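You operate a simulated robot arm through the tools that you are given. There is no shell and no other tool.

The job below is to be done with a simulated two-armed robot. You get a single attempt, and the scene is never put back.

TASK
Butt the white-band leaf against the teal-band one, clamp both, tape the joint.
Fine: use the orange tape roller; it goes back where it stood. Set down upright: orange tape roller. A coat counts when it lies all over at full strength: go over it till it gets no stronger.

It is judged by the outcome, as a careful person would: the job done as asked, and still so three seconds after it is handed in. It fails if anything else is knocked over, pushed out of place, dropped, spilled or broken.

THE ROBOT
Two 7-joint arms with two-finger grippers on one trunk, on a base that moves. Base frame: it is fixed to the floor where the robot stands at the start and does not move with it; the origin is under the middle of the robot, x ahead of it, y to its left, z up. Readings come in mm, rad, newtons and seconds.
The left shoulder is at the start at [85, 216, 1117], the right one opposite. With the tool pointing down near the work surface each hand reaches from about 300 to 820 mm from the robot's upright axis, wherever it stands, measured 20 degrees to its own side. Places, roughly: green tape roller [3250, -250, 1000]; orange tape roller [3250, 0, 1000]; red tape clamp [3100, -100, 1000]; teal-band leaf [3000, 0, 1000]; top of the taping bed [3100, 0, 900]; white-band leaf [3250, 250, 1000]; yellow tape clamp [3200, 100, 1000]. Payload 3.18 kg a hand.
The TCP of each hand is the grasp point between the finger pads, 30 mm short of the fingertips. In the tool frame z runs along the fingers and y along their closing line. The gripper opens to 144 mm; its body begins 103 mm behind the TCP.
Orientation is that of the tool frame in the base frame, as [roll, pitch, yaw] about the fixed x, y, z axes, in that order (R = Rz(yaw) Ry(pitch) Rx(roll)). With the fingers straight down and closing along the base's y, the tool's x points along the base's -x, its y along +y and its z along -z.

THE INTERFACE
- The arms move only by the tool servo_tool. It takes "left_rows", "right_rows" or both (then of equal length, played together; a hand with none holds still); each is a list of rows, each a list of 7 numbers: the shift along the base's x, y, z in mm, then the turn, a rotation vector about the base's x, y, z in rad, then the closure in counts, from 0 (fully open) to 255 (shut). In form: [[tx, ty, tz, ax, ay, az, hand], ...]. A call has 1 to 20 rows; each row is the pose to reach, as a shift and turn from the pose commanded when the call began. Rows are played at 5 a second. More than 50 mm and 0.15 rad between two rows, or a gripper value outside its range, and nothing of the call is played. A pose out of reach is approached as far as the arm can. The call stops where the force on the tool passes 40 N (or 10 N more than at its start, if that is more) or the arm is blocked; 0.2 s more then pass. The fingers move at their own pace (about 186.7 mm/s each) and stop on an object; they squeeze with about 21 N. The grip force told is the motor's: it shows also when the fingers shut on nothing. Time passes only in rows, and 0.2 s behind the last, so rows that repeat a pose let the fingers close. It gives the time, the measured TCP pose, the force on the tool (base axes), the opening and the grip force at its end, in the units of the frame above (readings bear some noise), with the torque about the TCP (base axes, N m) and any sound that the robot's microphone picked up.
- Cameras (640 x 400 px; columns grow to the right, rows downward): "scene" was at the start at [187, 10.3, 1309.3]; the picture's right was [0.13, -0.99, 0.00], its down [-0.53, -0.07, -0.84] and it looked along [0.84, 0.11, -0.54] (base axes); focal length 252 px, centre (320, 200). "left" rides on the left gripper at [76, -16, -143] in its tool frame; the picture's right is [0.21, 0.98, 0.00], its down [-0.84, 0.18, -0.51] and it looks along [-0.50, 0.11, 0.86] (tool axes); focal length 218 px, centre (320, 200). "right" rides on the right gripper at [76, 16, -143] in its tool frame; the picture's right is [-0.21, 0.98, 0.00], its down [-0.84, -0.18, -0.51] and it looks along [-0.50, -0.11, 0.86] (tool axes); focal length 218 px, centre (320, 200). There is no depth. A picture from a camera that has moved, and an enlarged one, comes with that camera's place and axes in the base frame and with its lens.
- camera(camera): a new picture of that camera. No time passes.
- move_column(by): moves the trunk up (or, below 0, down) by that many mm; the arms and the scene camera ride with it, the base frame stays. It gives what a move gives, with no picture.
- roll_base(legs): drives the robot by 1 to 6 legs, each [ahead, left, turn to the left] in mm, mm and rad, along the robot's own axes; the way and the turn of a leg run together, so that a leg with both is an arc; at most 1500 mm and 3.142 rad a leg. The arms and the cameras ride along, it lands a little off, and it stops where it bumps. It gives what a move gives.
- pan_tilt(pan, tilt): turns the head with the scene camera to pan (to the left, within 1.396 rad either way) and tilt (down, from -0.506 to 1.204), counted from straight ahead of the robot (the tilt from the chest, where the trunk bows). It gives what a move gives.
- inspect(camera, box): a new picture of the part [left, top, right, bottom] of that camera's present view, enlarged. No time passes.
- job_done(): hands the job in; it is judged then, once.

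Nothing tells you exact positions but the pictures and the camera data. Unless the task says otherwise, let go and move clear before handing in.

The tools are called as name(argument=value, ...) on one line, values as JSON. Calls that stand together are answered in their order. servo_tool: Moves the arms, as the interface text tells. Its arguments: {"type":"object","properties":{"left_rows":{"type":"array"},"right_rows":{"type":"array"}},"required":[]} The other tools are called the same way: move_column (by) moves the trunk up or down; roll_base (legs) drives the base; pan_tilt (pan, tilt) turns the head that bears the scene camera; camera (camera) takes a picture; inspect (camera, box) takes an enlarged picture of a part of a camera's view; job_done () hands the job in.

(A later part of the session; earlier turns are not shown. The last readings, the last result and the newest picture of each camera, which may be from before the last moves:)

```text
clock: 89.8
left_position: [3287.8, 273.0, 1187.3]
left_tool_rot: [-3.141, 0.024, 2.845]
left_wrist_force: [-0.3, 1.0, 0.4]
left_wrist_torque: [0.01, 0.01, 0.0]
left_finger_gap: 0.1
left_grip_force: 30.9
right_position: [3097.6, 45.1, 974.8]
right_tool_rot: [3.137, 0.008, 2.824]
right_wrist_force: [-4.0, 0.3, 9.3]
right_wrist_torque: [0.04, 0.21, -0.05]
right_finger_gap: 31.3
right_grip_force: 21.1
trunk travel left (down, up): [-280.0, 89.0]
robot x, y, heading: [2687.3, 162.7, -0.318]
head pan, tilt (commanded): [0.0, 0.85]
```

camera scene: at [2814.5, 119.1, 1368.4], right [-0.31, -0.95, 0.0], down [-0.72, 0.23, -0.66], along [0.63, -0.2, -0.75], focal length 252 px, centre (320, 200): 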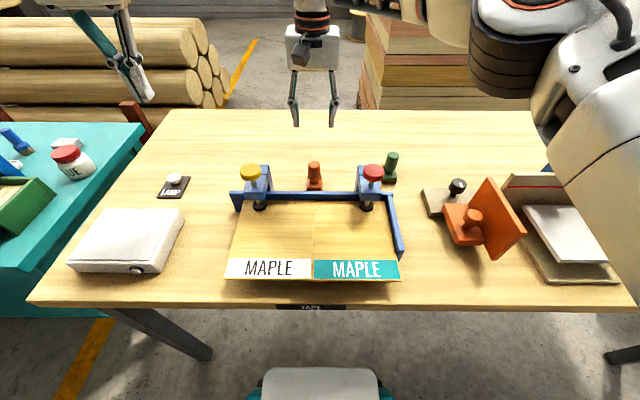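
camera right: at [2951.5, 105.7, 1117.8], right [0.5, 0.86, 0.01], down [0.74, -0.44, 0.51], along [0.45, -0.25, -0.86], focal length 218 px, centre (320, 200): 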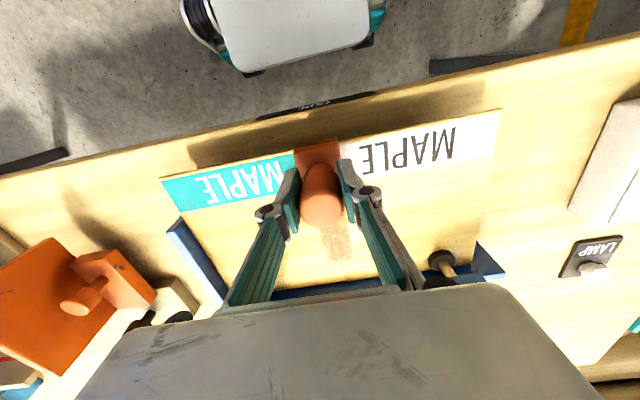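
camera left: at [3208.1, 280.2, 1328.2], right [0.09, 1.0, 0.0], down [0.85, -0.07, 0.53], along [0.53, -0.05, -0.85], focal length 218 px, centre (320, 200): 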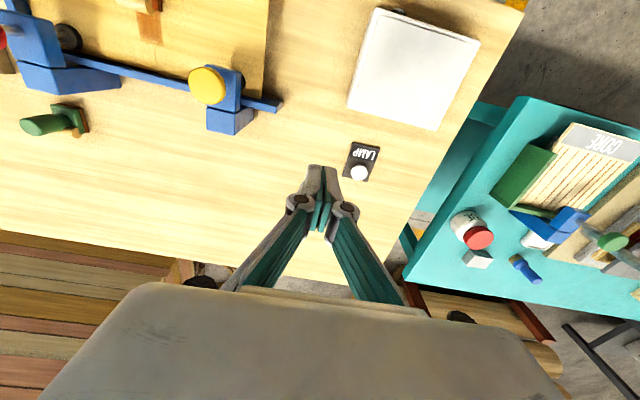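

servo_tool(right_rows=[[7.6, -2.7, 0, 0, 0, 0, 255], [15.2, -5.4, 0, 0, 0, 0, 255], [22.8, -8.1, 0, 0, 0, 0, 255], [30.5, -10.5, 0, 0, 0, 0, 255], [38.2, -13, 0, 0, 0, 0, 255], [45.9, -15.4, 0, 0, 0, 0, 255], [53.6, -17.9, 0, 0, 0, 0, 255], [61.3, -20.4, 0, 0, 0, 0, 255], [69, -22.9, 0, 0, 0, 0, 255], [74, -24.5, 0, 0, 0, 0, 255], [77, -25.5, 0, 0, 0, 0, 255], [80, -26.4, 0, 0, 0, 0, 255]])

inspect(camera="scene", box=[280, 170, 360, 275])

inspect(camera="right", box=[220, 0, 400, 160])

inspect(camera="left", box=[60, 0, 260, 110])

```text
clock: 92.4
left_position: [3287.6, 274.4, 1187.1]
left_tool_rot: [3.141, 0.024, 2.846]
left_wrist_force: [0.3, 0.0, -0.3]
left_wrist_torque: [0.02, 0.03, 0.0]
left_finger_gap: 0.2
left_grip_force: 31.2
right_position: [3175.3, 17.1, 974.8]
right_tool_rot: [3.138, 0.007, 2.826]
right_wrist_force: [-14.2, 8.1, 1.5]
right_wrist_torque: [0.27, 0.58, 0.03]
right_finger_gap: 31.5
right_grip_force: 20.9
trunk travel left (down, up): [-280.0, 89.0]
robot x, y, heading: [2692.7, 163.8, -0.315]
head pan, tilt (commanded): [0.0, 0.85]
```

```text
3.81 times, centred on (320, 222) of scene
camera zoom: at [2810.9, 120.3, 1368.7], right [-0.31, -0.95, 0.0], down [-0.71, 0.23, -0.66], along [0.63, -0.2, -0.75], focal length 962 px, centre (320, 114)
```

zoom: 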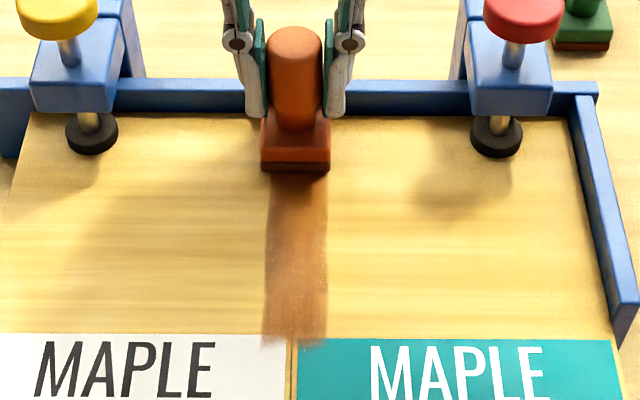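

```text
2.50 times, centred on (310, 80) of right
camera zoom: at [3105.7, 55.2, 1117.6], right [0.5, 0.86, 0.0], down [0.74, -0.43, 0.51], along [0.44, -0.25, -0.86], focal length 546 px, centre (345, 500)
```

zoom: 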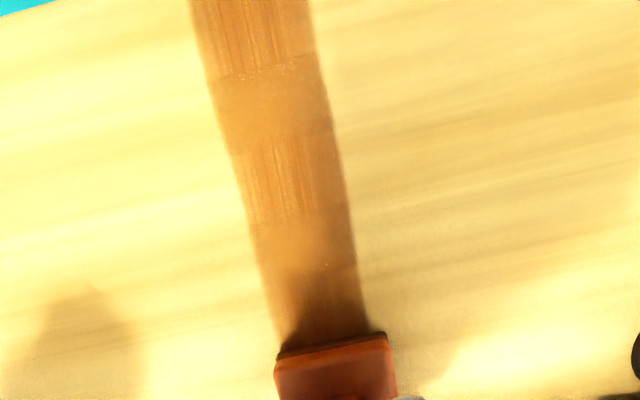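

```text
3.20 times, centred on (160, 55) of left
camera zoom: at [3206.8, 281.1, 1328.6], right [0.09, 1.0, 0.0], down [0.85, -0.07, 0.53], along [0.53, -0.05, -0.85], focal length 698 px, centre (832, 664)
```

zoom: 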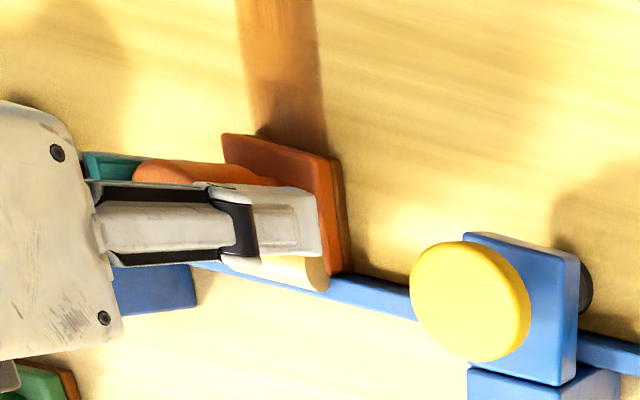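

The roller just touched the fence at the back (14 N), so that is the end of its reach. I'll back off, lift it clear, and inspect the whole strip unobstructed.

servo_tool(right_rows=[[-5.7, 1.8, 0, 0, 0, 0, 255], [-8.6, 2.8, 4, 0, 0, 0, 255], [-8.6, 2.8, 25, 0, 0, 0, 255], [-8.6, 2.8, 55, 0, 0, 0, 255], [20, -6, 60, 0, 0, 0, 255], [60, -19, 60, 0, 0, 0, 255], [60, -19, 60, 0, 0, 0, 255]])

inspect(camera="scene", box=[280, 170, 360, 275])

inspect(camera="right", box=[220, 0, 400, 160])

inspect(camera="scene", box=[295, 195, 335, 265])

```text
clock: 94.0
left_position: [3288.9, 272.7, 1186.9]
left_tool_rot: [3.141, 0.024, 2.845]
left_wrist_force: [0.3, -0.6, 0.1]
left_wrist_torque: [-0.01, 0.03, 0.03]
left_finger_gap: 0.1
left_grip_force: 30.7
right_position: [3238.4, -3.4, 1034.7]
right_tool_rot: [3.135, 0.007, 2.824]
right_wrist_force: [0.3, 1.1, -1.6]
right_wrist_torque: [0.01, -0.02, -0.04]
right_finger_gap: 31.2
right_grip_force: 20.7
trunk travel left (down, up): [-280.0, 89.0]
robot x, y, heading: [2688.2, 159.9, -0.316]
head pan, tilt (commanded): [0.0, 0.85]
```

```text
3.81 times, centred on (320, 222) of scene
camera zoom: at [2812.0, 119.3, 1368.7], right [-0.31, -0.95, 0.0], down [-0.71, 0.23, -0.66], along [0.63, -0.2, -0.75], focal length 962 px, centre (320, 114)
```

zoom: 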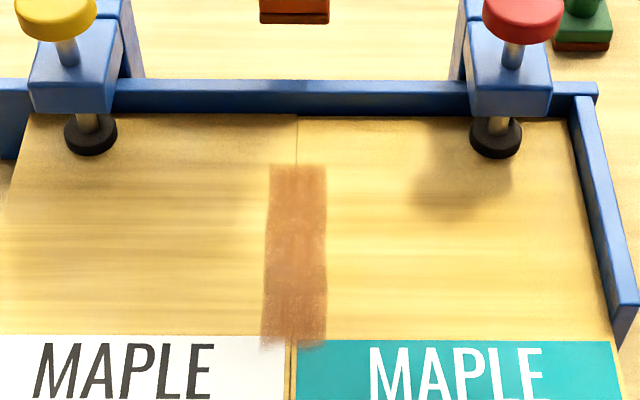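

```text
2.50 times, centred on (310, 80) of right
camera zoom: at [3167.6, 34.9, 1177.2], right [0.5, 0.86, 0.01], down [0.74, -0.44, 0.51], along [0.45, -0.25, -0.86], focal length 546 px, centre (345, 500)
```

zoom: 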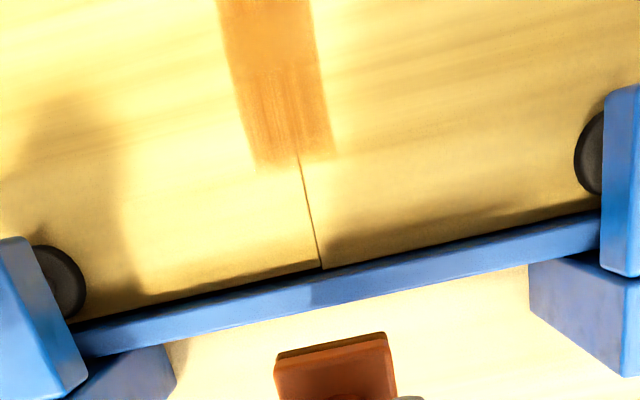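

```text
5.71 times, centred on (315, 230) of scene
camera zoom: at [2812.0, 119.3, 1368.7], right [-0.31, -0.95, 0.0], down [-0.71, 0.23, -0.66], along [0.63, -0.2, -0.75], focal length 1443 px, centre (349, 29)
```

zoom: 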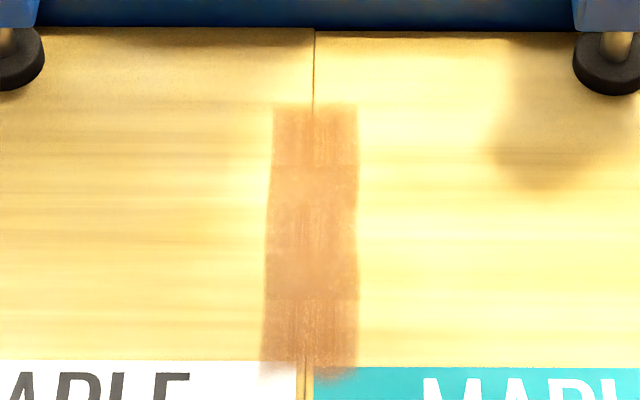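

The strip covers a ~122 mm long patch centred on the joint, 35 mm wide, with some streaky-looking zones. I'll take close-ups now as a reference to compare after further passes.

inspect(camera="scene", box=[300, 235, 330, 265])

inspect(camera="scene", box=[300, 208, 330, 238])

```text
13.33 times, centred on (315, 250) of scene
camera zoom: at [2812.0, 119.3, 1368.7], right [-0.31, -0.95, 0.0], down [-0.71, 0.23, -0.66], along [0.63, -0.2, -0.75], focal length 3367 px, centre (387, -467)
```

zoom: 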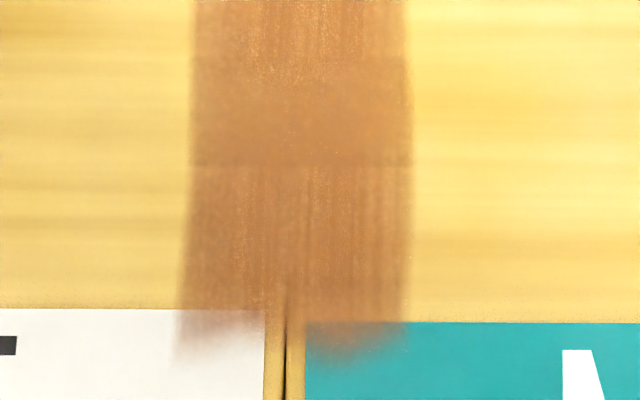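

```text
13.33 times, centred on (315, 223) of scene
camera zoom: at [2812.0, 119.3, 1368.7], right [-0.31, -0.95, 0.0], down [-0.71, 0.23, -0.66], along [0.63, -0.2, -0.75], focal length 3367 px, centre (387, -107)
```

zoom: 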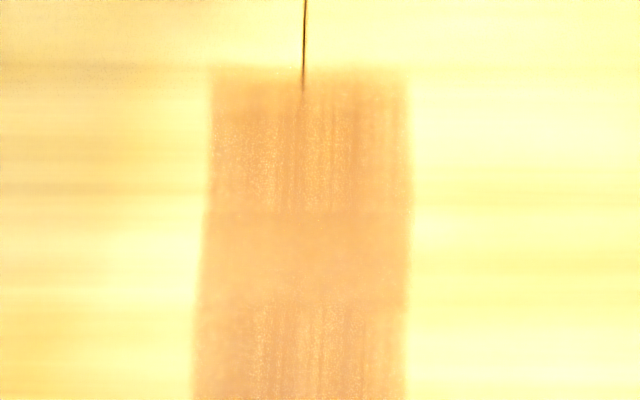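

The zones repeat regularly, so they look like the tape's own texture, but I'll verify with two more firm passes and compare. Lowering the roller again at the back of the patch.

servo_tool(right_rows=[[-36, 12, 0, 0, 0, 0, 255], [-72, 24, 0, 0, 0, 0, 255], [-72, 24, -30, 0, 0, 0, 255], [-72, 24, -50, 0, 0, 0, 255], [-72, 24, -56, 0, 0, 0, 255], [-72, 24, -58.5, 0, 0, 0, 255], [-72, 24, -60, 0, 0, 0, 255]])

```text
clock: 95.6
left_position: [3289.4, 273.1, 1187.5]
left_tool_rot: [3.141, 0.025, 2.845]
left_wrist_force: [0.4, 0.3, 1.0]
left_wrist_torque: [0.01, -0.01, 0.0]
left_finger_gap: 0.0
left_grip_force: 30.5
right_position: [3165.2, 20.9, 974.4]
right_tool_rot: [3.137, 0.009, 2.823]
right_wrist_force: [-0.4, 0.4, 0.9]
right_wrist_torque: [-0.04, -0.03, -0.03]
right_finger_gap: 31.4
right_grip_force: 21.2
trunk travel left (down, up): [-280.0, 89.0]
robot x, y, heading: [2687.9, 157.1, -0.314]
head pan, tilt (commanded): [0.0, 0.85]
```

servo_tool(right_rows=[[0, 0, -1.2, 0, 0, 0, 255], [-7, 2.3, -1.2, 0, 0, 0, 255], [-14.1, 4.5, -1.2, 0, 0, 0, 255], [-21.1, 6.8, -1.2, 0, 0, 0, 255], [-28.2, 9, -1.2, 0, 0, 0, 255], [-35.2, 11.3, -1.2, 0, 0, 0, 255], [-42.3, 13.6, -1.2, 0, 0, 0, 255], [-49.3, 15.8, -1.2, 0, 0, 0, 255], [-56.4, 18.1, -1.2, 0, 0, 0, 255], [-63.4, 20.3, -1.2, 0, 0, 0, 255], [-70.5, 22.6, -1.2, 0, 0, 0, 255]])

```text
clock: 98.0
left_position: [3289.0, 273.2, 1186.8]
left_tool_rot: [3.141, 0.025, 2.844]
left_wrist_force: [0.6, -0.1, 0.5]
left_wrist_torque: [-0.05, 0.01, 0.02]
left_finger_gap: 0.3
left_grip_force: 30.6
right_position: [3093.7, 45.1, 974.3]
right_tool_rot: [3.139, 0.008, 2.825]
right_wrist_force: [1.3, -1.4, 5.1]
right_wrist_torque: [-0.06, -0.3, 0.01]
right_finger_gap: 31.1
right_grip_force: 21.0
trunk travel left (down, up): [-280.0, 89.0]
robot x, y, heading: [2688.8, 163.0, -0.312]
head pan, tilt (commanded): [0.0, 0.85]
```

servo_tool(right_rows=[[-7, 2.3, -0.4, 0, 0, 0, 255], [-14.1, 4.5, -0.4, 0, 0, 0, 255], [-21.1, 6.8, -0.4, 0, 0, 0, 255], [-28.2, 9, -0.4, 0, 0, 0, 255], [-35.2, 11.3, -0.4, 0, 0, 0, 255], [-42.3, 13.6, -0.4, 0, 0, 0, 255], [-49.3, 15.8, -0.4, 0, 0, 0, 255], [-56.4, 18.1, -0.4, 0, 0, 0, 255], [-63.4, 20.3, -0.4, 0, 0, 0, 255], [-70.5, 22.6, -0.4, 0, 0, 0, 255], [-78, 25, -0.4, 0, 0, 0, 255]])

servo_tool(right_rows=[[8, -2.6, 0, 0, 0, 0, 255], [16, -5.2, 0, 0, 0, 0, 255], [24, -7.7, 0, 0, 0, 0, 255], [32, -10.3, 0, 0, 0, 0, 255], [40, -12.9, 0, 0, 0, 0, 255], [48, -15.5, 0, 0, 0, 0, 255], [56, -18, 0, 0, 0, 0, 255], [64, -20.6, 0, 0, 0, 0, 255], [72, -23.2, 0, 0, 0, 0, 255], [80, -25.8, 0, 0, 0, 0, 255]])

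```text
clock: 100.4
left_position: [3288.4, 272.8, 1187.5]
left_tool_rot: [-3.14, 0.024, 2.844]
left_wrist_force: [-0.2, 1.0, -0.2]
left_wrist_torque: [0.04, 0.01, -0.02]
left_finger_gap: 0.0
left_grip_force: 31.0
right_position: [3017.7, 70.4, 973.4]
right_tool_rot: [3.137, 0.01, 2.823]
right_wrist_force: [4.8, -1.4, 14.4]
right_wrist_torque: [-0.07, -0.26, 0.02]
right_finger_gap: 31.4
right_grip_force: 21.2
trunk travel left (down, up): [-280.0, 89.0]
robot x, y, heading: [2685.4, 161.1, -0.314]
head pan, tilt (commanded): [0.0, 0.85]
```

```text
clock: 102.6
left_position: [3288.7, 272.9, 1187.6]
left_tool_rot: [-3.14, 0.026, 2.845]
left_wrist_force: [0.8, 0.4, 0.6]
left_wrist_torque: [0.01, 0.01, 0.0]
left_finger_gap: 0.0
left_grip_force: 30.2
right_position: [3098.3, 42.9, 972.5]
right_tool_rot: [3.137, 0.008, 2.824]
right_wrist_force: [-0.7, 0.5, -1.2]
right_wrist_torque: [0.03, 0.02, -0.02]
right_finger_gap: 31.3
right_grip_force: 21.0
trunk travel left (down, up): [-280.0, 89.0]
robot x, y, heading: [2690.5, 159.5, -0.311]
head pan, tilt (commanded): [0.0, 0.85]
```

The force dropped to nothing: the roller has slid a few millimetres up in the grip, so contact is now lower. I'll lower in small steps to regain about 5 N.

servo_tool(right_rows=[[0, 0, -1, 0, 0, 0, 255], [0, 0, -1.5, 0, 0, 0, 255]])

```text
clock: 103.2
left_position: [3289.5, 273.6, 1186.2]
left_tool_rot: [3.14, 0.025, 2.845]
left_wrist_force: [-0.6, 0.3, 0.6]
left_wrist_torque: [0.02, 0.0, 0.0]
left_finger_gap: 0.0
left_grip_force: 30.4
right_position: [3097.5, 42.6, 972.9]
right_tool_rot: [3.137, 0.008, 2.824]
right_wrist_force: [-1.5, -1.0, 3.3]
right_wrist_torque: [-0.04, 0.21, 0.01]
right_finger_gap: 31.2
right_grip_force: 21.2
trunk travel left (down, up): [-280.0, 89.0]
robot x, y, heading: [2688.0, 159.0, -0.314]
head pan, tilt (commanded): [0.0, 0.85]
```

servo_tool(right_rows=[[7.2, -2.3, -0.2, 0, 0, 0, 255], [14.4, -4.6, -0.2, 0, 0, 0, 255], [21.7, -6.9, -0.2, 0, 0, 0, 255], [28.9, -9.2, -0.2, 0, 0, 0, 255], [36.2, -11.6, -0.2, 0, 0, 0, 255], [43.4, -13.9, -0.2, 0, 0, 0, 255], [50.6, -16.2, -0.2, 0, 0, 0, 255], [57.9, -18.5, -0.2, 0, 0, 0, 255], [65.1, -20.8, -0.2, 0, 0, 0, 255], [71, -22.8, -0.2, 0, 0, 0, 255]])

inspect(camera="scene", box=[300, 235, 330, 265])

inspect(camera="scene", box=[280, 170, 360, 275])

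```text
clock: 105.4
left_position: [3287.4, 273.9, 1187.7]
left_tool_rot: [-3.141, 0.023, 2.843]
left_wrist_force: [0.1, -0.1, 0.3]
left_wrist_torque: [-0.02, -0.03, 0.03]
left_finger_gap: 0.2
left_grip_force: 30.3
right_position: [3169.5, 20.6, 971.5]
right_tool_rot: [3.136, 0.007, 2.825]
right_wrist_force: [-3.1, 0.9, 9.7]
right_wrist_torque: [0.1, 0.13, -0.03]
right_finger_gap: 31.3
right_grip_force: 20.9
trunk travel left (down, up): [-280.0, 89.0]
robot x, y, heading: [2687.4, 162.4, -0.316]
head pan, tilt (commanded): [0.0, 0.85]
```

```text
13.33 times, centred on (315, 250) of scene
camera zoom: at [2811.4, 119.7, 1368.8], right [-0.31, -0.95, 0.0], down [-0.71, 0.23, -0.66], along [0.63, -0.2, -0.75], focal length 3367 px, centre (387, -467)
```

zoom: 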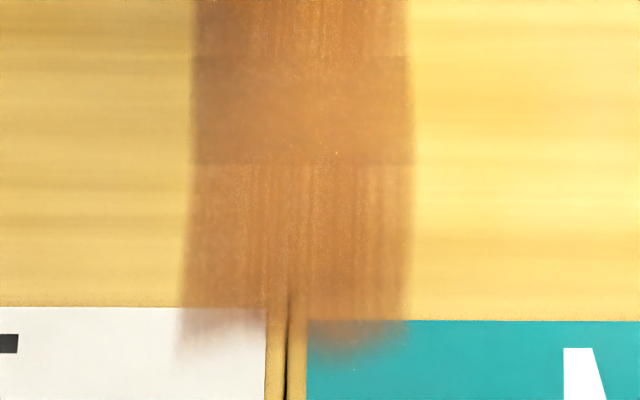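

```text
3.81 times, centred on (320, 222) of scene
camera zoom: at [2811.4, 119.7, 1368.8], right [-0.31, -0.95, 0.0], down [-0.71, 0.23, -0.66], along [0.63, -0.2, -0.75], focal length 962 px, centre (320, 114)
```

zoom: 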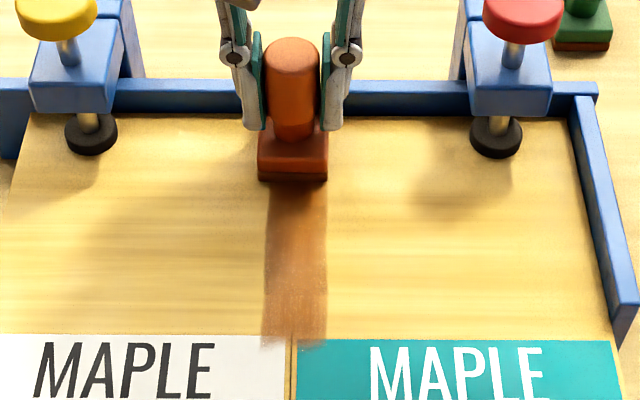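

The front zone looks identical to the earlier reference, so it has stopped getting stronger there. One more full forward-and-back round with steady contact will make sure of the whole patch.

servo_tool(right_rows=[[-9.5, 3.1, 0, 0, 0, 0, 255], [-19, 6.1, 0, 0, 0, 0, 255], [-28.6, 9.2, 0, 0, 0, 0, 255], [-38.1, 12.2, 0, 0, 0, 0, 255], [-47.6, 15.3, 0, 0, 0, 0, 255], [-57.1, 18.4, 0, 0, 0, 0, 255], [-66.6, 21.4, 0, 0, 0, 0, 255], [-76.2, 24.5, 0, 0, 0, 0, 255]])

servo_tool(right_rows=[[-9.5, 3.1, -0.2, 0, 0, 0, 255], [-19, 6.1, -0.2, 0, 0, 0, 255], [-28.6, 9.2, -0.2, 0, 0, 0, 255], [-38.1, 12.2, -0.2, 0, 0, 0, 255], [-47.6, 15.3, -0.2, 0, 0, 0, 255], [-57.1, 18.4, -0.2, 0, 0, 0, 255], [-66.6, 21.4, -0.2, 0, 0, 0, 255]])

```text
clock: 107.2
left_position: [3287.8, 273.3, 1186.0]
left_tool_rot: [-3.141, 0.025, 2.847]
left_wrist_force: [0.3, -1.1, -0.5]
left_wrist_torque: [-0.02, -0.01, -0.01]
left_finger_gap: 0.2
left_grip_force: 30.3
right_position: [3092.3, 45.4, 971.6]
right_tool_rot: [3.137, 0.008, 2.824]
right_wrist_force: [1.2, 0.5, 2.8]
right_wrist_torque: [-0.07, -0.14, 0.01]
right_finger_gap: 31.3
right_grip_force: 21.2
trunk travel left (down, up): [-280.0, 89.0]
robot x, y, heading: [2686.5, 161.2, -0.318]
head pan, tilt (commanded): [0.0, 0.85]
```

```text
clock: 108.8
left_position: [3289.2, 274.0, 1186.9]
left_tool_rot: [-3.141, 0.025, 2.843]
left_wrist_force: [-0.5, 0.0, -0.1]
left_wrist_torque: [-0.03, -0.03, 0.02]
left_finger_gap: 0.0
left_grip_force: 31.0
right_position: [3026.1, 66.5, 972.5]
right_tool_rot: [3.138, 0.009, 2.824]
right_wrist_force: [2.1, -0.5, 6.7]
right_wrist_torque: [-0.02, 0.02, -0.01]
right_finger_gap: 31.5
right_grip_force: 21.1
trunk travel left (down, up): [-280.0, 89.0]
robot x, y, heading: [2687.8, 160.7, -0.312]
head pan, tilt (commanded): [0.0, 0.85]
```

servo_tool(right_rows=[[9.5, -3.1, 0, 0, 0, 0, 255], [19, -6.1, 0, 0, 0, 0, 255], [28.6, -9.2, 0, 0, 0, 0, 255], [38.1, -12.2, -0.2, 0, 0, 0, 255], [47.6, -15.3, -0.2, 0, 0, 0, 255], [57.1, -18.4, -0.4, 0, 0, 0, 255], [66.6, -21.4, -0.4, 0, 0, 0, 255]])

servo_tool(right_rows=[[9.5, -3.1, -0.2, 0, 0, 0, 255], [19, -6.1, -0.2, 0, 0, 0, 255], [28.6, -9.2, -0.2, 0, 0, 0, 255], [38.1, -12.2, -0.2, 0, 0, 0, 255], [47.6, -15.3, -0.2, 0, 0, 0, 255], [57.1, -18.4, -0.2, 0, 0, 0, 255], [66.6, -21.4, -0.2, 0, 0, 0, 255], [74, -23.8, -0.2, 0, 0, 0, 255]])

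```text
clock: 110.4
left_position: [3288.1, 271.3, 1187.5]
left_tool_rot: [-3.141, 0.024, 2.844]
left_wrist_force: [-0.8, -1.0, -0.5]
left_wrist_torque: [-0.04, -0.01, 0.04]
left_finger_gap: 0.0
left_grip_force: 30.8
right_position: [3091.3, 45.0, 972.0]
right_tool_rot: [3.137, 0.007, 2.824]
right_wrist_force: [-1.8, 0.5, 5.9]
right_wrist_torque: [0.03, 0.08, -0.03]
right_finger_gap: 31.3
right_grip_force: 21.2
trunk travel left (down, up): [-280.0, 89.0]
robot x, y, heading: [2689.7, 159.1, -0.314]
head pan, tilt (commanded): [0.0, 0.85]
```

```text
clock: 112.2
left_position: [3287.0, 273.6, 1187.6]
left_tool_rot: [-3.141, 0.024, 2.846]
left_wrist_force: [0.2, 0.5, 0.1]
left_wrist_torque: [-0.01, -0.04, -0.01]
left_finger_gap: 0.0
left_grip_force: 30.7
right_position: [3165.3, 20.7, 972.7]
right_tool_rot: [3.139, 0.009, 2.823]
right_wrist_force: [-4.3, 1.8, 12.4]
right_wrist_torque: [0.07, 0.19, 0.0]
right_finger_gap: 31.4
right_grip_force: 20.6
trunk travel left (down, up): [-280.0, 89.0]
robot x, y, heading: [2689.9, 162.3, -0.313]
head pan, tilt (commanded): [0.0, 0.85]
```

Contact was steady throughout this round. I'll lift the roller, hold it beyond the fence, and compare the strip with the reference close-ups.

servo_tool(right_rows=[[-1, 0.3, 5, 0, 0, 0, 255], [-1, 0.3, 30, 0, 0, 0, 255], [-1, 0.3, 62, 0, 0, 0, 255], [35, -11, 62, 0, 0, 0, 255], [72, -23, 62, 0, 0, 0, 255], [72, -23, 62, 0, 0, 0, 255]])

inspect(camera="scene", box=[300, 235, 330, 265])

inspect(camera="scene", box=[300, 208, 330, 238])

inspect(camera="scene", box=[295, 195, 335, 265])

```text
clock: 113.6
left_position: [3287.5, 273.1, 1187.6]
left_tool_rot: [3.139, 0.024, 2.845]
left_wrist_force: [-0.9, -0.4, 0.1]
left_wrist_torque: [-0.02, -0.02, 0.01]
left_finger_gap: 0.1
left_grip_force: 31.0
right_position: [3237.2, -3.1, 1032.4]
right_tool_rot: [3.135, 0.009, 2.825]
right_wrist_force: [-0.5, 0.4, -0.6]
right_wrist_torque: [0.02, -0.01, 0.0]
right_finger_gap: 31.2
right_grip_force: 20.7
trunk travel left (down, up): [-280.0, 89.0]
robot x, y, heading: [2687.6, 156.2, -0.316]
head pan, tilt (commanded): [0.0, 0.85]
```

```text
13.33 times, centred on (315, 250) of scene
camera zoom: at [2812.2, 119.2, 1368.6], right [-0.31, -0.95, 0.0], down [-0.71, 0.23, -0.66], along [0.63, -0.2, -0.75], focal length 3367 px, centre (387, -467)
```

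zoom: 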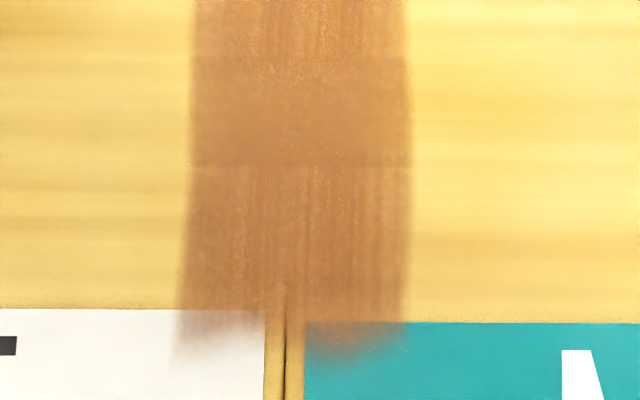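

```text
13.33 times, centred on (315, 223) of scene
camera zoom: at [2812.2, 119.2, 1368.6], right [-0.31, -0.95, 0.0], down [-0.71, 0.23, -0.66], along [0.63, -0.2, -0.75], focal length 3367 px, centre (387, -107)
```

zoom: 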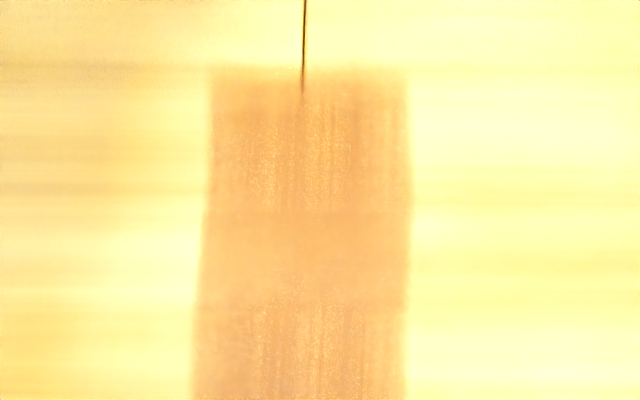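

```text
5.71 times, centred on (315, 230) of scene
camera zoom: at [2812.2, 119.2, 1368.6], right [-0.31, -0.95, 0.0], down [-0.71, 0.23, -0.66], along [0.63, -0.2, -0.75], focal length 1443 px, centre (349, 29)
```

zoom: 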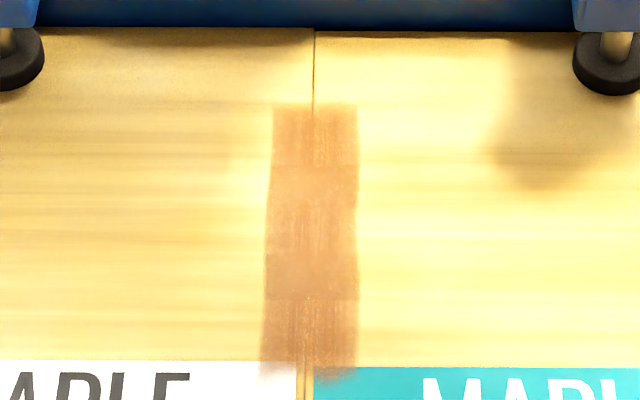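

The close-ups match the reference exactly, so the coat has saturated. I'll check the strip once more from the left camera before returning the roller.

inspect(camera="left", box=[60, 0, 260, 110])

camera(camera="right")

inspect(camera="scene", box=[260, 80, 380, 200])

```text
3.20 times, centred on (160, 55) of left
camera zoom: at [3208.1, 279.9, 1328.3], right [0.09, 1.0, 0.0], down [0.85, -0.07, 0.53], along [0.53, -0.05, -0.85], focal length 698 px, centre (832, 664)
```

zoom: 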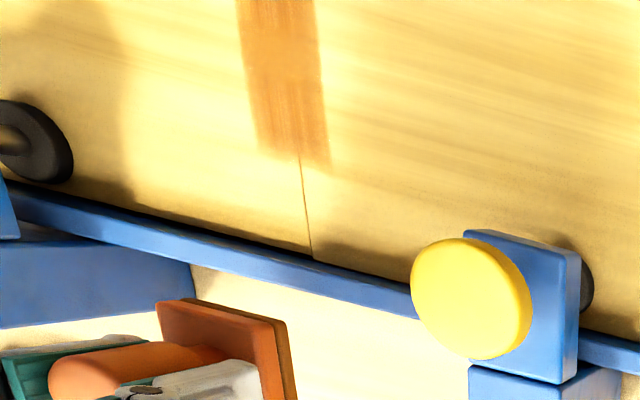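

```text
taken
camera right: at [3168.2, 35.6, 1174.6], right [0.5, 0.86, 0.01], down [0.74, -0.44, 0.51], along [0.45, -0.25, -0.86], focal length 218 px, centre (320, 200)
```

right: 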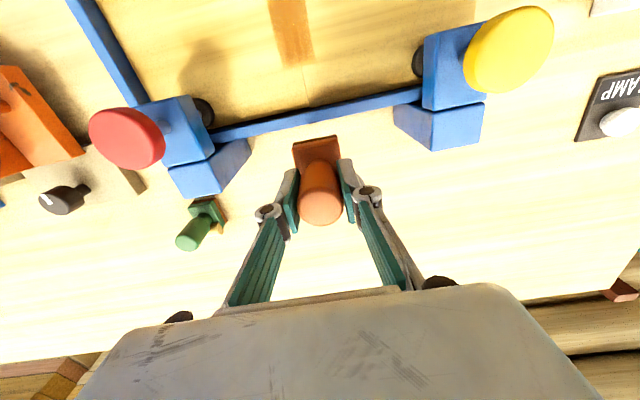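

```text
3.33 times, centred on (320, 140) of scene
camera zoom: at [2812.2, 119.2, 1368.6], right [-0.31, -0.95, 0.0], down [-0.71, 0.23, -0.66], along [0.63, -0.2, -0.75], focal length 842 px, centre (320, 400)
```

zoom: 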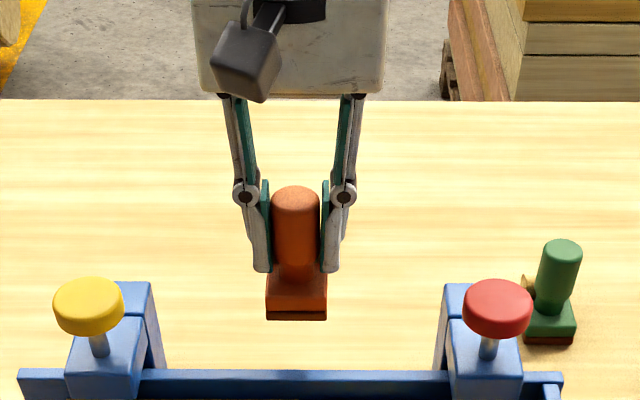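

Nothing changed from pass to pass; taping is complete. Now the roller goes back: I'll carry it over its original spot and lower it near the table, then compare with the pre-grasp picture.

servo_tool(right_rows=[[23, -7, 0, 0, 0, 0, 255], [45.1, -14.3, 0, 0, 0, 0, 255], [45.1, -14.3, -40, 0, 0, 0, 255], [45.1, -14.3, -75, 0, 0, 0, 255], [45.1, -14.3, -92, 0, 0, 0, 255], [45.1, -14.3, -92, 0, 0, 0, 255]])

inspect(camera="scene", box=[270, 100, 370, 200])

inspect(camera="right", box=[220, 80, 420, 240])

inspect(camera="left", box=[40, 40, 240, 180])

```text
clock: 115.0
left_position: [3288.3, 272.6, 1186.4]
left_tool_rot: [-3.14, 0.023, 2.844]
left_wrist_force: [0.4, 0.4, 0.0]
left_wrist_torque: [-0.03, 0.01, -0.03]
left_finger_gap: 0.0
left_grip_force: 30.4
right_position: [3281.8, -16.0, 940.1]
right_tool_rot: [3.136, 0.007, 2.823]
right_wrist_force: [0.3, -0.2, -1.4]
right_wrist_torque: [-0.01, 0.02, -0.01]
right_finger_gap: 31.5
right_grip_force: 20.8
trunk travel left (down, up): [-280.0, 89.0]
robot x, y, heading: [2686.9, 156.4, -0.315]
head pan, tilt (commanded): [0.0, 0.85]
```

```text
4.00 times, centred on (320, 150) of scene
camera zoom: at [2812.4, 119.4, 1368.6], right [-0.31, -0.95, 0.0], down [-0.71, 0.23, -0.66], along [0.63, -0.2, -0.75], focal length 1010 px, centre (320, 400)
```

zoom: 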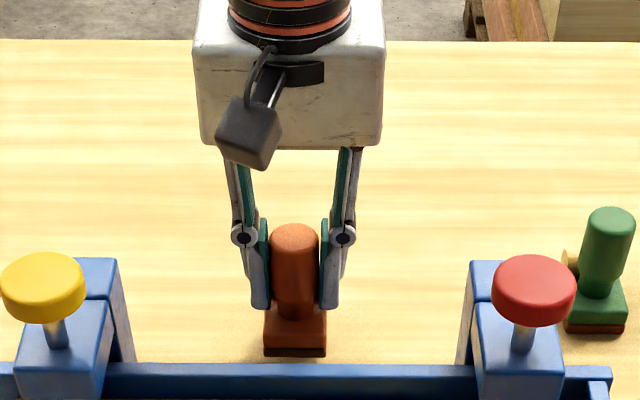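

```text
2.50 times, centred on (320, 160) of right
camera zoom: at [3212.2, 22.3, 1083.2], right [0.5, 0.86, 0.01], down [0.74, -0.43, 0.51], along [0.45, -0.25, -0.86], focal length 546 px, centre (320, 300)
```

zoom: 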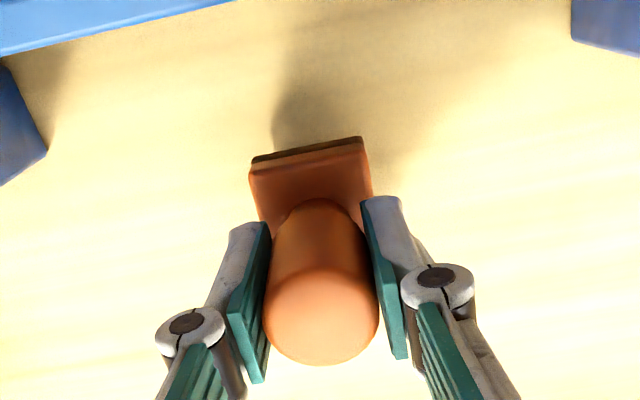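

```text
2.86 times, centred on (140, 110) of left
camera zoom: at [3208.3, 280.2, 1328.2], right [0.09, 1.0, 0.0], down [0.85, -0.07, 0.53], along [0.53, -0.05, -0.85], focal length 624 px, centre (834, 457)
```

zoom: 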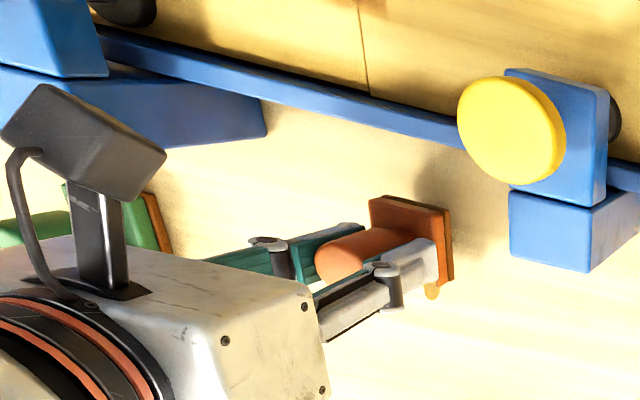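

It hangs about 1 mm left of its original place. I'll correct that and lower in small steps until it touches the table.

servo_tool(right_rows=[[-0.3, -1, -6, 0, 0, 0, 255], [-0.3, -1, -10, 0, 0, 0, 255], [-0.3, -1, -11.5, 0, 0, 0, 255], [-0.3, -1, -12.5, 0, 0, 0, 255]])

inspect(camera="scene", box=[270, 100, 370, 200])

inspect(camera="right", box=[220, 80, 420, 240])

```text
clock: 116.0
left_position: [3289.1, 273.2, 1186.2]
left_tool_rot: [-3.141, 0.024, 2.845]
left_wrist_force: [1.0, 0.7, -0.5]
left_wrist_torque: [-0.02, 0.0, 0.0]
left_finger_gap: 0.0
left_grip_force: 31.2
right_position: [3283.4, -17.1, 928.5]
right_tool_rot: [3.136, 0.006, 2.823]
right_wrist_force: [0.2, 0.4, -2.1]
right_wrist_torque: [0.03, -0.04, 0.0]
right_finger_gap: 31.3
right_grip_force: 21.3
trunk travel left (down, up): [-280.0, 89.0]
robot x, y, heading: [2691.2, 158.4, -0.319]
head pan, tilt (commanded): [0.0, 0.85]
```

```text
4.00 times, centred on (320, 150) of scene
camera zoom: at [2812.6, 119.4, 1368.6], right [-0.31, -0.95, 0.0], down [-0.71, 0.23, -0.66], along [0.63, -0.2, -0.75], focal length 1010 px, centre (320, 400)
```

zoom: 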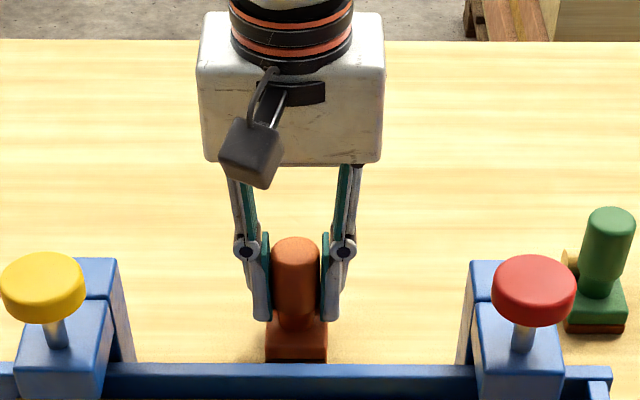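

```text
2.50 times, centred on (320, 160) of right
camera zoom: at [3213.5, 21.2, 1071.0], right [0.5, 0.86, 0.01], down [0.74, -0.43, 0.51], along [0.45, -0.25, -0.86], focal length 546 px, centre (320, 300)
```

zoom: 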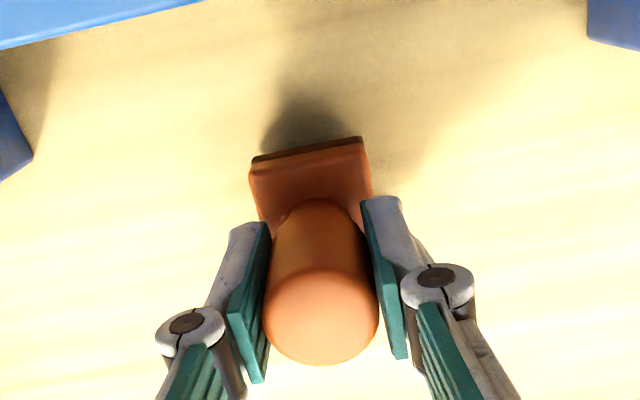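

Still a few millimetres above the table by the picture. Continuing down gently.

servo_tool(right_rows=[[0, -0.3, -1, 0, 0, 0, 255], [0, -0.3, -2, 0, 0, 0, 255], [0, -0.3, -3, 0, 0, 0, 255]])

```text
clock: 116.8
left_position: [3288.9, 273.3, 1187.1]
left_tool_rot: [3.141, 0.024, 2.843]
left_wrist_force: [-0.1, 0.1, 0.0]
left_wrist_torque: [0.02, 0.0, -0.03]
left_finger_gap: 0.1
left_grip_force: 31.4
right_position: [3283.8, -16.6, 924.3]
right_tool_rot: [3.138, 0.008, 2.826]
right_wrist_force: [0.7, 0.3, -1.4]
right_wrist_torque: [-0.01, 0.01, 0.01]
right_finger_gap: 31.6
right_grip_force: 21.1
trunk travel left (down, up): [-280.0, 89.0]
robot x, y, heading: [2686.3, 160.6, -0.318]
head pan, tilt (commanded): [0.0, 0.85]
```

servo_tool(right_rows=[[0, 0, -0.7, 0, 0, 0, 255], [0, 0, -1.4, 0, 0, 0, 255]])

inspect(camera="scene", box=[270, 100, 370, 200])

inspect(camera="right", box=[220, 80, 420, 240])

```text
clock: 117.4
left_position: [3288.2, 272.9, 1187.6]
left_tool_rot: [3.141, 0.026, 2.845]
left_wrist_force: [0.7, 0.1, -0.3]
left_wrist_torque: [0.01, -0.02, 0.0]
left_finger_gap: 0.2
left_grip_force: 30.8
right_position: [3282.7, -16.6, 923.2]
right_tool_rot: [3.137, 0.009, 2.823]
right_wrist_force: [-0.1, 0.2, -1.7]
right_wrist_torque: [-0.03, 0.02, 0.0]
right_finger_gap: 31.4
right_grip_force: 21.1
trunk travel left (down, up): [-280.0, 89.0]
robot x, y, heading: [2689.8, 162.4, -0.314]
head pan, tilt (commanded): [0.0, 0.85]
```

```text
4.00 times, centred on (320, 150) of scene
camera zoom: at [2812.6, 119.3, 1368.6], right [-0.31, -0.95, 0.0], down [-0.71, 0.23, -0.66], along [0.63, -0.2, -0.75], focal length 1010 px, centre (320, 400)
```

zoom: 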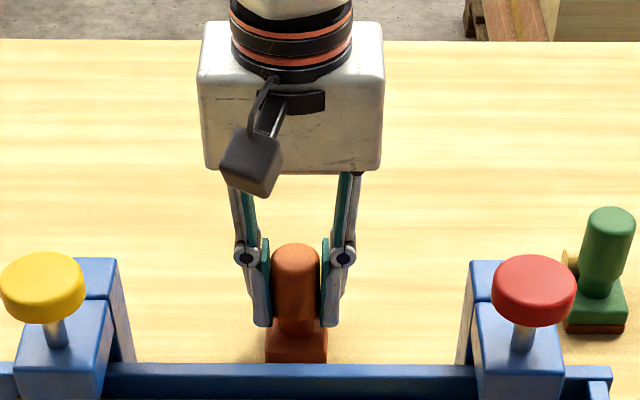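

```text
2.50 times, centred on (320, 160) of right
camera zoom: at [3213.3, 21.3, 1066.1], right [0.5, 0.86, 0.01], down [0.74, -0.43, 0.51], along [0.45, -0.25, -0.86], focal length 546 px, centre (320, 300)
```

zoom: 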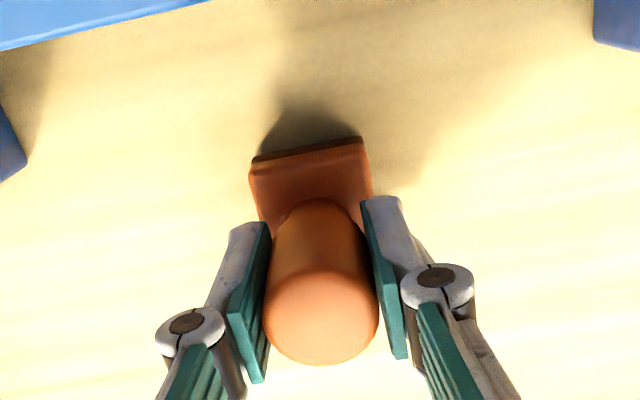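

The picture matches the original spot; the sole must be just above the table. A few more half-millimetre steps.

servo_tool(right_rows=[[0, 0, -0.6, 0, 0, 0, 255], [0, 0, -1.2, 0, 0, 0, 255], [0, 0, -1.8, 0, 0, 0, 255]])

```text
clock: 118.2
left_position: [3288.9, 273.0, 1187.0]
left_tool_rot: [3.141, 0.025, 2.843]
left_wrist_force: [0.7, 0.2, -0.3]
left_wrist_torque: [0.03, -0.02, 0.01]
left_finger_gap: 0.1
left_grip_force: 30.4
right_position: [3284.2, -18.2, 921.6]
right_tool_rot: [3.135, 0.006, 2.825]
right_wrist_force: [-0.8, 0.5, -1.6]
right_wrist_torque: [0.01, -0.02, -0.01]
right_finger_gap: 31.2
right_grip_force: 20.9
trunk travel left (down, up): [-280.0, 89.0]
robot x, y, heading: [2685.5, 161.2, -0.315]
head pan, tilt (commanded): [0.0, 0.85]
```

servo_tool(right_rows=[[0, 0, -0.7, 0, 0, 0, 255], [0, 0, -1.4, 0, 0, 0, 255]])

inspect(camera="scene", box=[290, 135, 340, 190])

inspect(camera="left", box=[120, 70, 220, 140])

```text
clock: 118.8
left_position: [3289.5, 274.0, 1187.1]
left_tool_rot: [-3.141, 0.024, 2.846]
left_wrist_force: [-0.4, -0.3, -0.7]
left_wrist_torque: [0.01, -0.01, 0.01]
left_finger_gap: 0.0
left_grip_force: 30.5
right_position: [3282.8, -17.2, 920.6]
right_tool_rot: [3.136, 0.007, 2.822]
right_wrist_force: [0.8, -0.9, -0.7]
right_wrist_torque: [-0.07, -0.01, 0.0]
right_finger_gap: 31.2
right_grip_force: 21.1
trunk travel left (down, up): [-280.0, 89.0]
robot x, y, heading: [2689.0, 159.0, -0.317]
head pan, tilt (commanded): [0.0, 0.85]
```

```text
7.27 times, centred on (315, 162) of scene
camera zoom: at [2812.4, 119.4, 1368.6], right [-0.31, -0.95, 0.0], down [-0.71, 0.23, -0.66], along [0.63, -0.2, -0.75], focal length 1837 px, centre (356, 473)
```

zoom: 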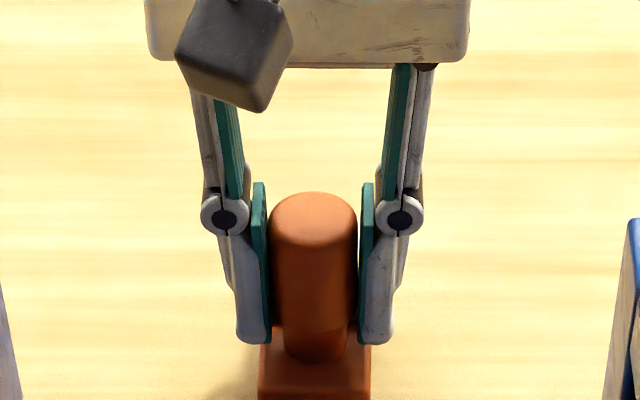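

```text
5.71 times, centred on (170, 105) of left
camera zoom: at [3208.3, 280.2, 1328.2], right [0.09, 1.0, 0.0], down [0.85, -0.07, 0.53], along [0.53, -0.05, -0.85], focal length 1247 px, centre (1177, 743)
```

zoom: 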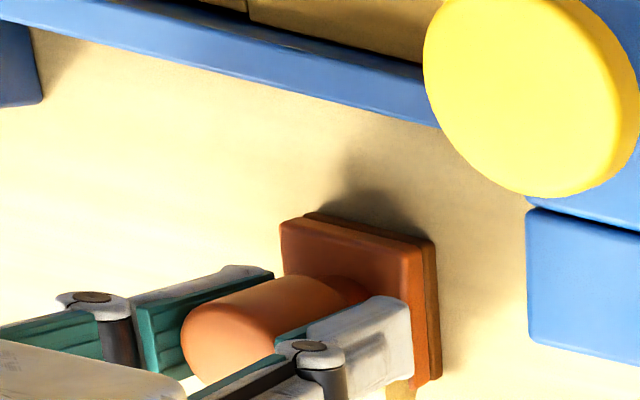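

servo_tool(right_rows=[[0, 0, -0.5, 0, 0, 0, 255], [0, 0, -1.0, 0, 0, 0, 255]])

inspect(camera="scene", box=[270, 100, 370, 200])

```text
clock: 119.4
left_position: [3289.0, 272.7, 1187.1]
left_tool_rot: [3.141, 0.024, 2.845]
left_wrist_force: [0.0, -0.2, -0.6]
left_wrist_torque: [0.0, -0.01, 0.0]
left_finger_gap: 0.2
left_grip_force: 31.0
right_position: [3282.8, -17.6, 920.9]
right_tool_rot: [3.137, 0.008, 2.823]
right_wrist_force: [1.8, -0.9, 8.6]
right_wrist_torque: [0.0, 0.09, 0.0]
right_finger_gap: 31.2
right_grip_force: 21.0
trunk travel left (down, up): [-280.0, 89.0]
robot x, y, heading: [2684.7, 159.0, -0.314]
head pan, tilt (commanded): [0.0, 0.85]
```

```text
4.00 times, centred on (320, 150) of scene
camera zoom: at [2811.9, 119.5, 1368.8], right [-0.31, -0.95, 0.0], down [-0.71, 0.23, -0.66], along [0.63, -0.2, -0.75], focal length 1010 px, centre (320, 400)
```

zoom: 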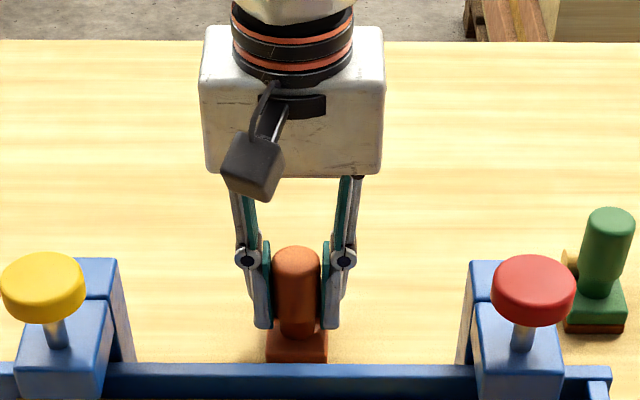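

The roller is on the table but about 3 mm nearer me than it stood. I'll lift it 3 mm, shift it back and set it down again.

servo_tool(right_rows=[[0, 0, 2.5, 0, 0, 0, 255], [2.9, -0.9, 2.5, 0, 0, 0, 255], [2.9, -0.9, 1, 0, 0, 0, 255], [2.9, -0.9, 0.3, 0, 0, 0, 255]])

inspect(camera="scene", box=[270, 100, 370, 200])

```text
clock: 120.4
left_position: [3288.0, 273.2, 1186.9]
left_tool_rot: [3.14, 0.025, 2.845]
left_wrist_force: [0.3, 0.4, 0.2]
left_wrist_torque: [-0.01, 0.0, 0.01]
left_finger_gap: 0.1
left_grip_force: 30.2
right_position: [3286.2, -17.5, 921.1]
right_tool_rot: [3.135, 0.005, 2.823]
right_wrist_force: [-2.1, -1.2, 6.6]
right_wrist_torque: [-0.07, 0.07, 0.03]
right_finger_gap: 31.2
right_grip_force: 20.8
trunk travel left (down, up): [-280.0, 89.0]
robot x, y, heading: [2686.8, 159.7, -0.317]
head pan, tilt (commanded): [0.0, 0.85]
```

```text
4.00 times, centred on (320, 150) of scene
camera zoom: at [2811.6, 119.5, 1368.8], right [-0.31, -0.95, 0.0], down [-0.71, 0.23, -0.66], along [0.63, -0.2, -0.75], focal length 1010 px, centre (320, 400)
```

zoom: 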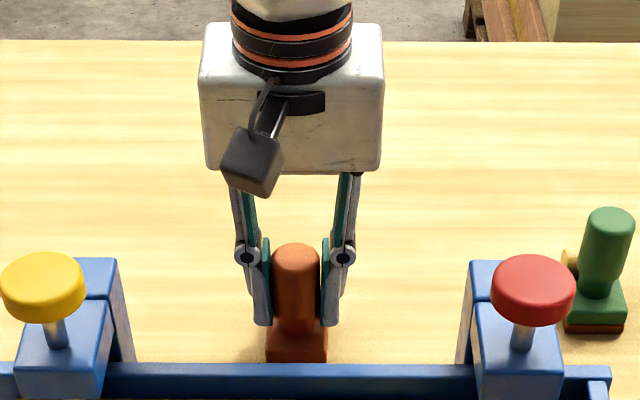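

It now matches its original place and rests on the table. I'll relieve the pressure and open the fingers.

servo_tool(right_rows=[[0, 0, 0.6, 0, 0, 0, 255], [0, 0, 0.8, 0, 0, 0, 255], [0, 0, 0.8, 0, 0, 0, 195], [0, 0, 0.8, 0, 0, 0, 170], [0, 0, 0.8, 0, 0, 0, 131], [0, 0, 0.8, 0, 0, 0, 131]])

inspect(camera="scene", box=[270, 100, 370, 200])

inspect(camera="right", box=[220, 80, 420, 240])

```text
clock: 121.8
left_position: [3288.0, 272.7, 1187.8]
left_tool_rot: [3.141, 0.024, 2.845]
left_wrist_force: [-0.1, -0.2, -0.1]
left_wrist_torque: [0.01, 0.0, -0.01]
left_finger_gap: 0.0
left_grip_force: 30.1
right_position: [3287.0, -18.2, 921.0]
right_tool_rot: [3.136, 0.007, 2.826]
right_wrist_force: [0.3, -0.5, 0.1]
right_wrist_torque: [-0.01, -0.01, 0.02]
right_finger_gap: 70.2
right_grip_force: 0.0
trunk travel left (down, up): [-280.0, 89.0]
robot x, y, heading: [2689.4, 160.5, -0.317]
head pan, tilt (commanded): [0.0, 0.85]
```

```text
4.00 times, centred on (320, 150) of scene
camera zoom: at [2812.4, 119.4, 1368.6], right [-0.31, -0.95, 0.0], down [-0.71, 0.23, -0.66], along [0.63, -0.2, -0.75], focal length 1010 px, centre (320, 400)
```

zoom: 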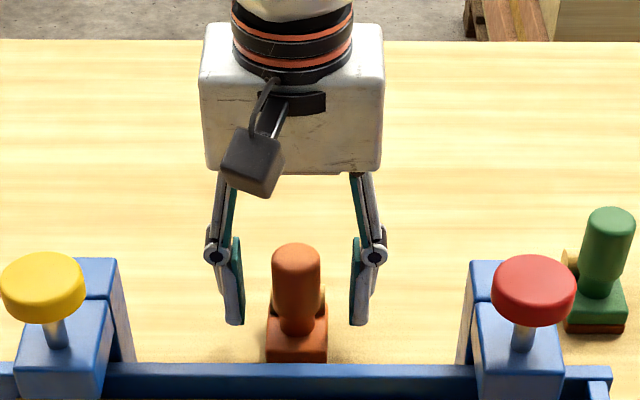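

```text
2.50 times, centred on (320, 160) of right
camera zoom: at [3216.5, 19.9, 1063.2], right [0.5, 0.86, 0.01], down [0.74, -0.44, 0.51], along [0.45, -0.25, -0.86], focal length 546 px, centre (320, 300)
```

zoom: 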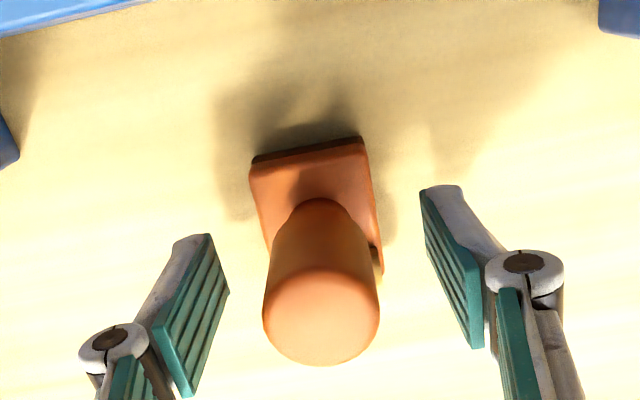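

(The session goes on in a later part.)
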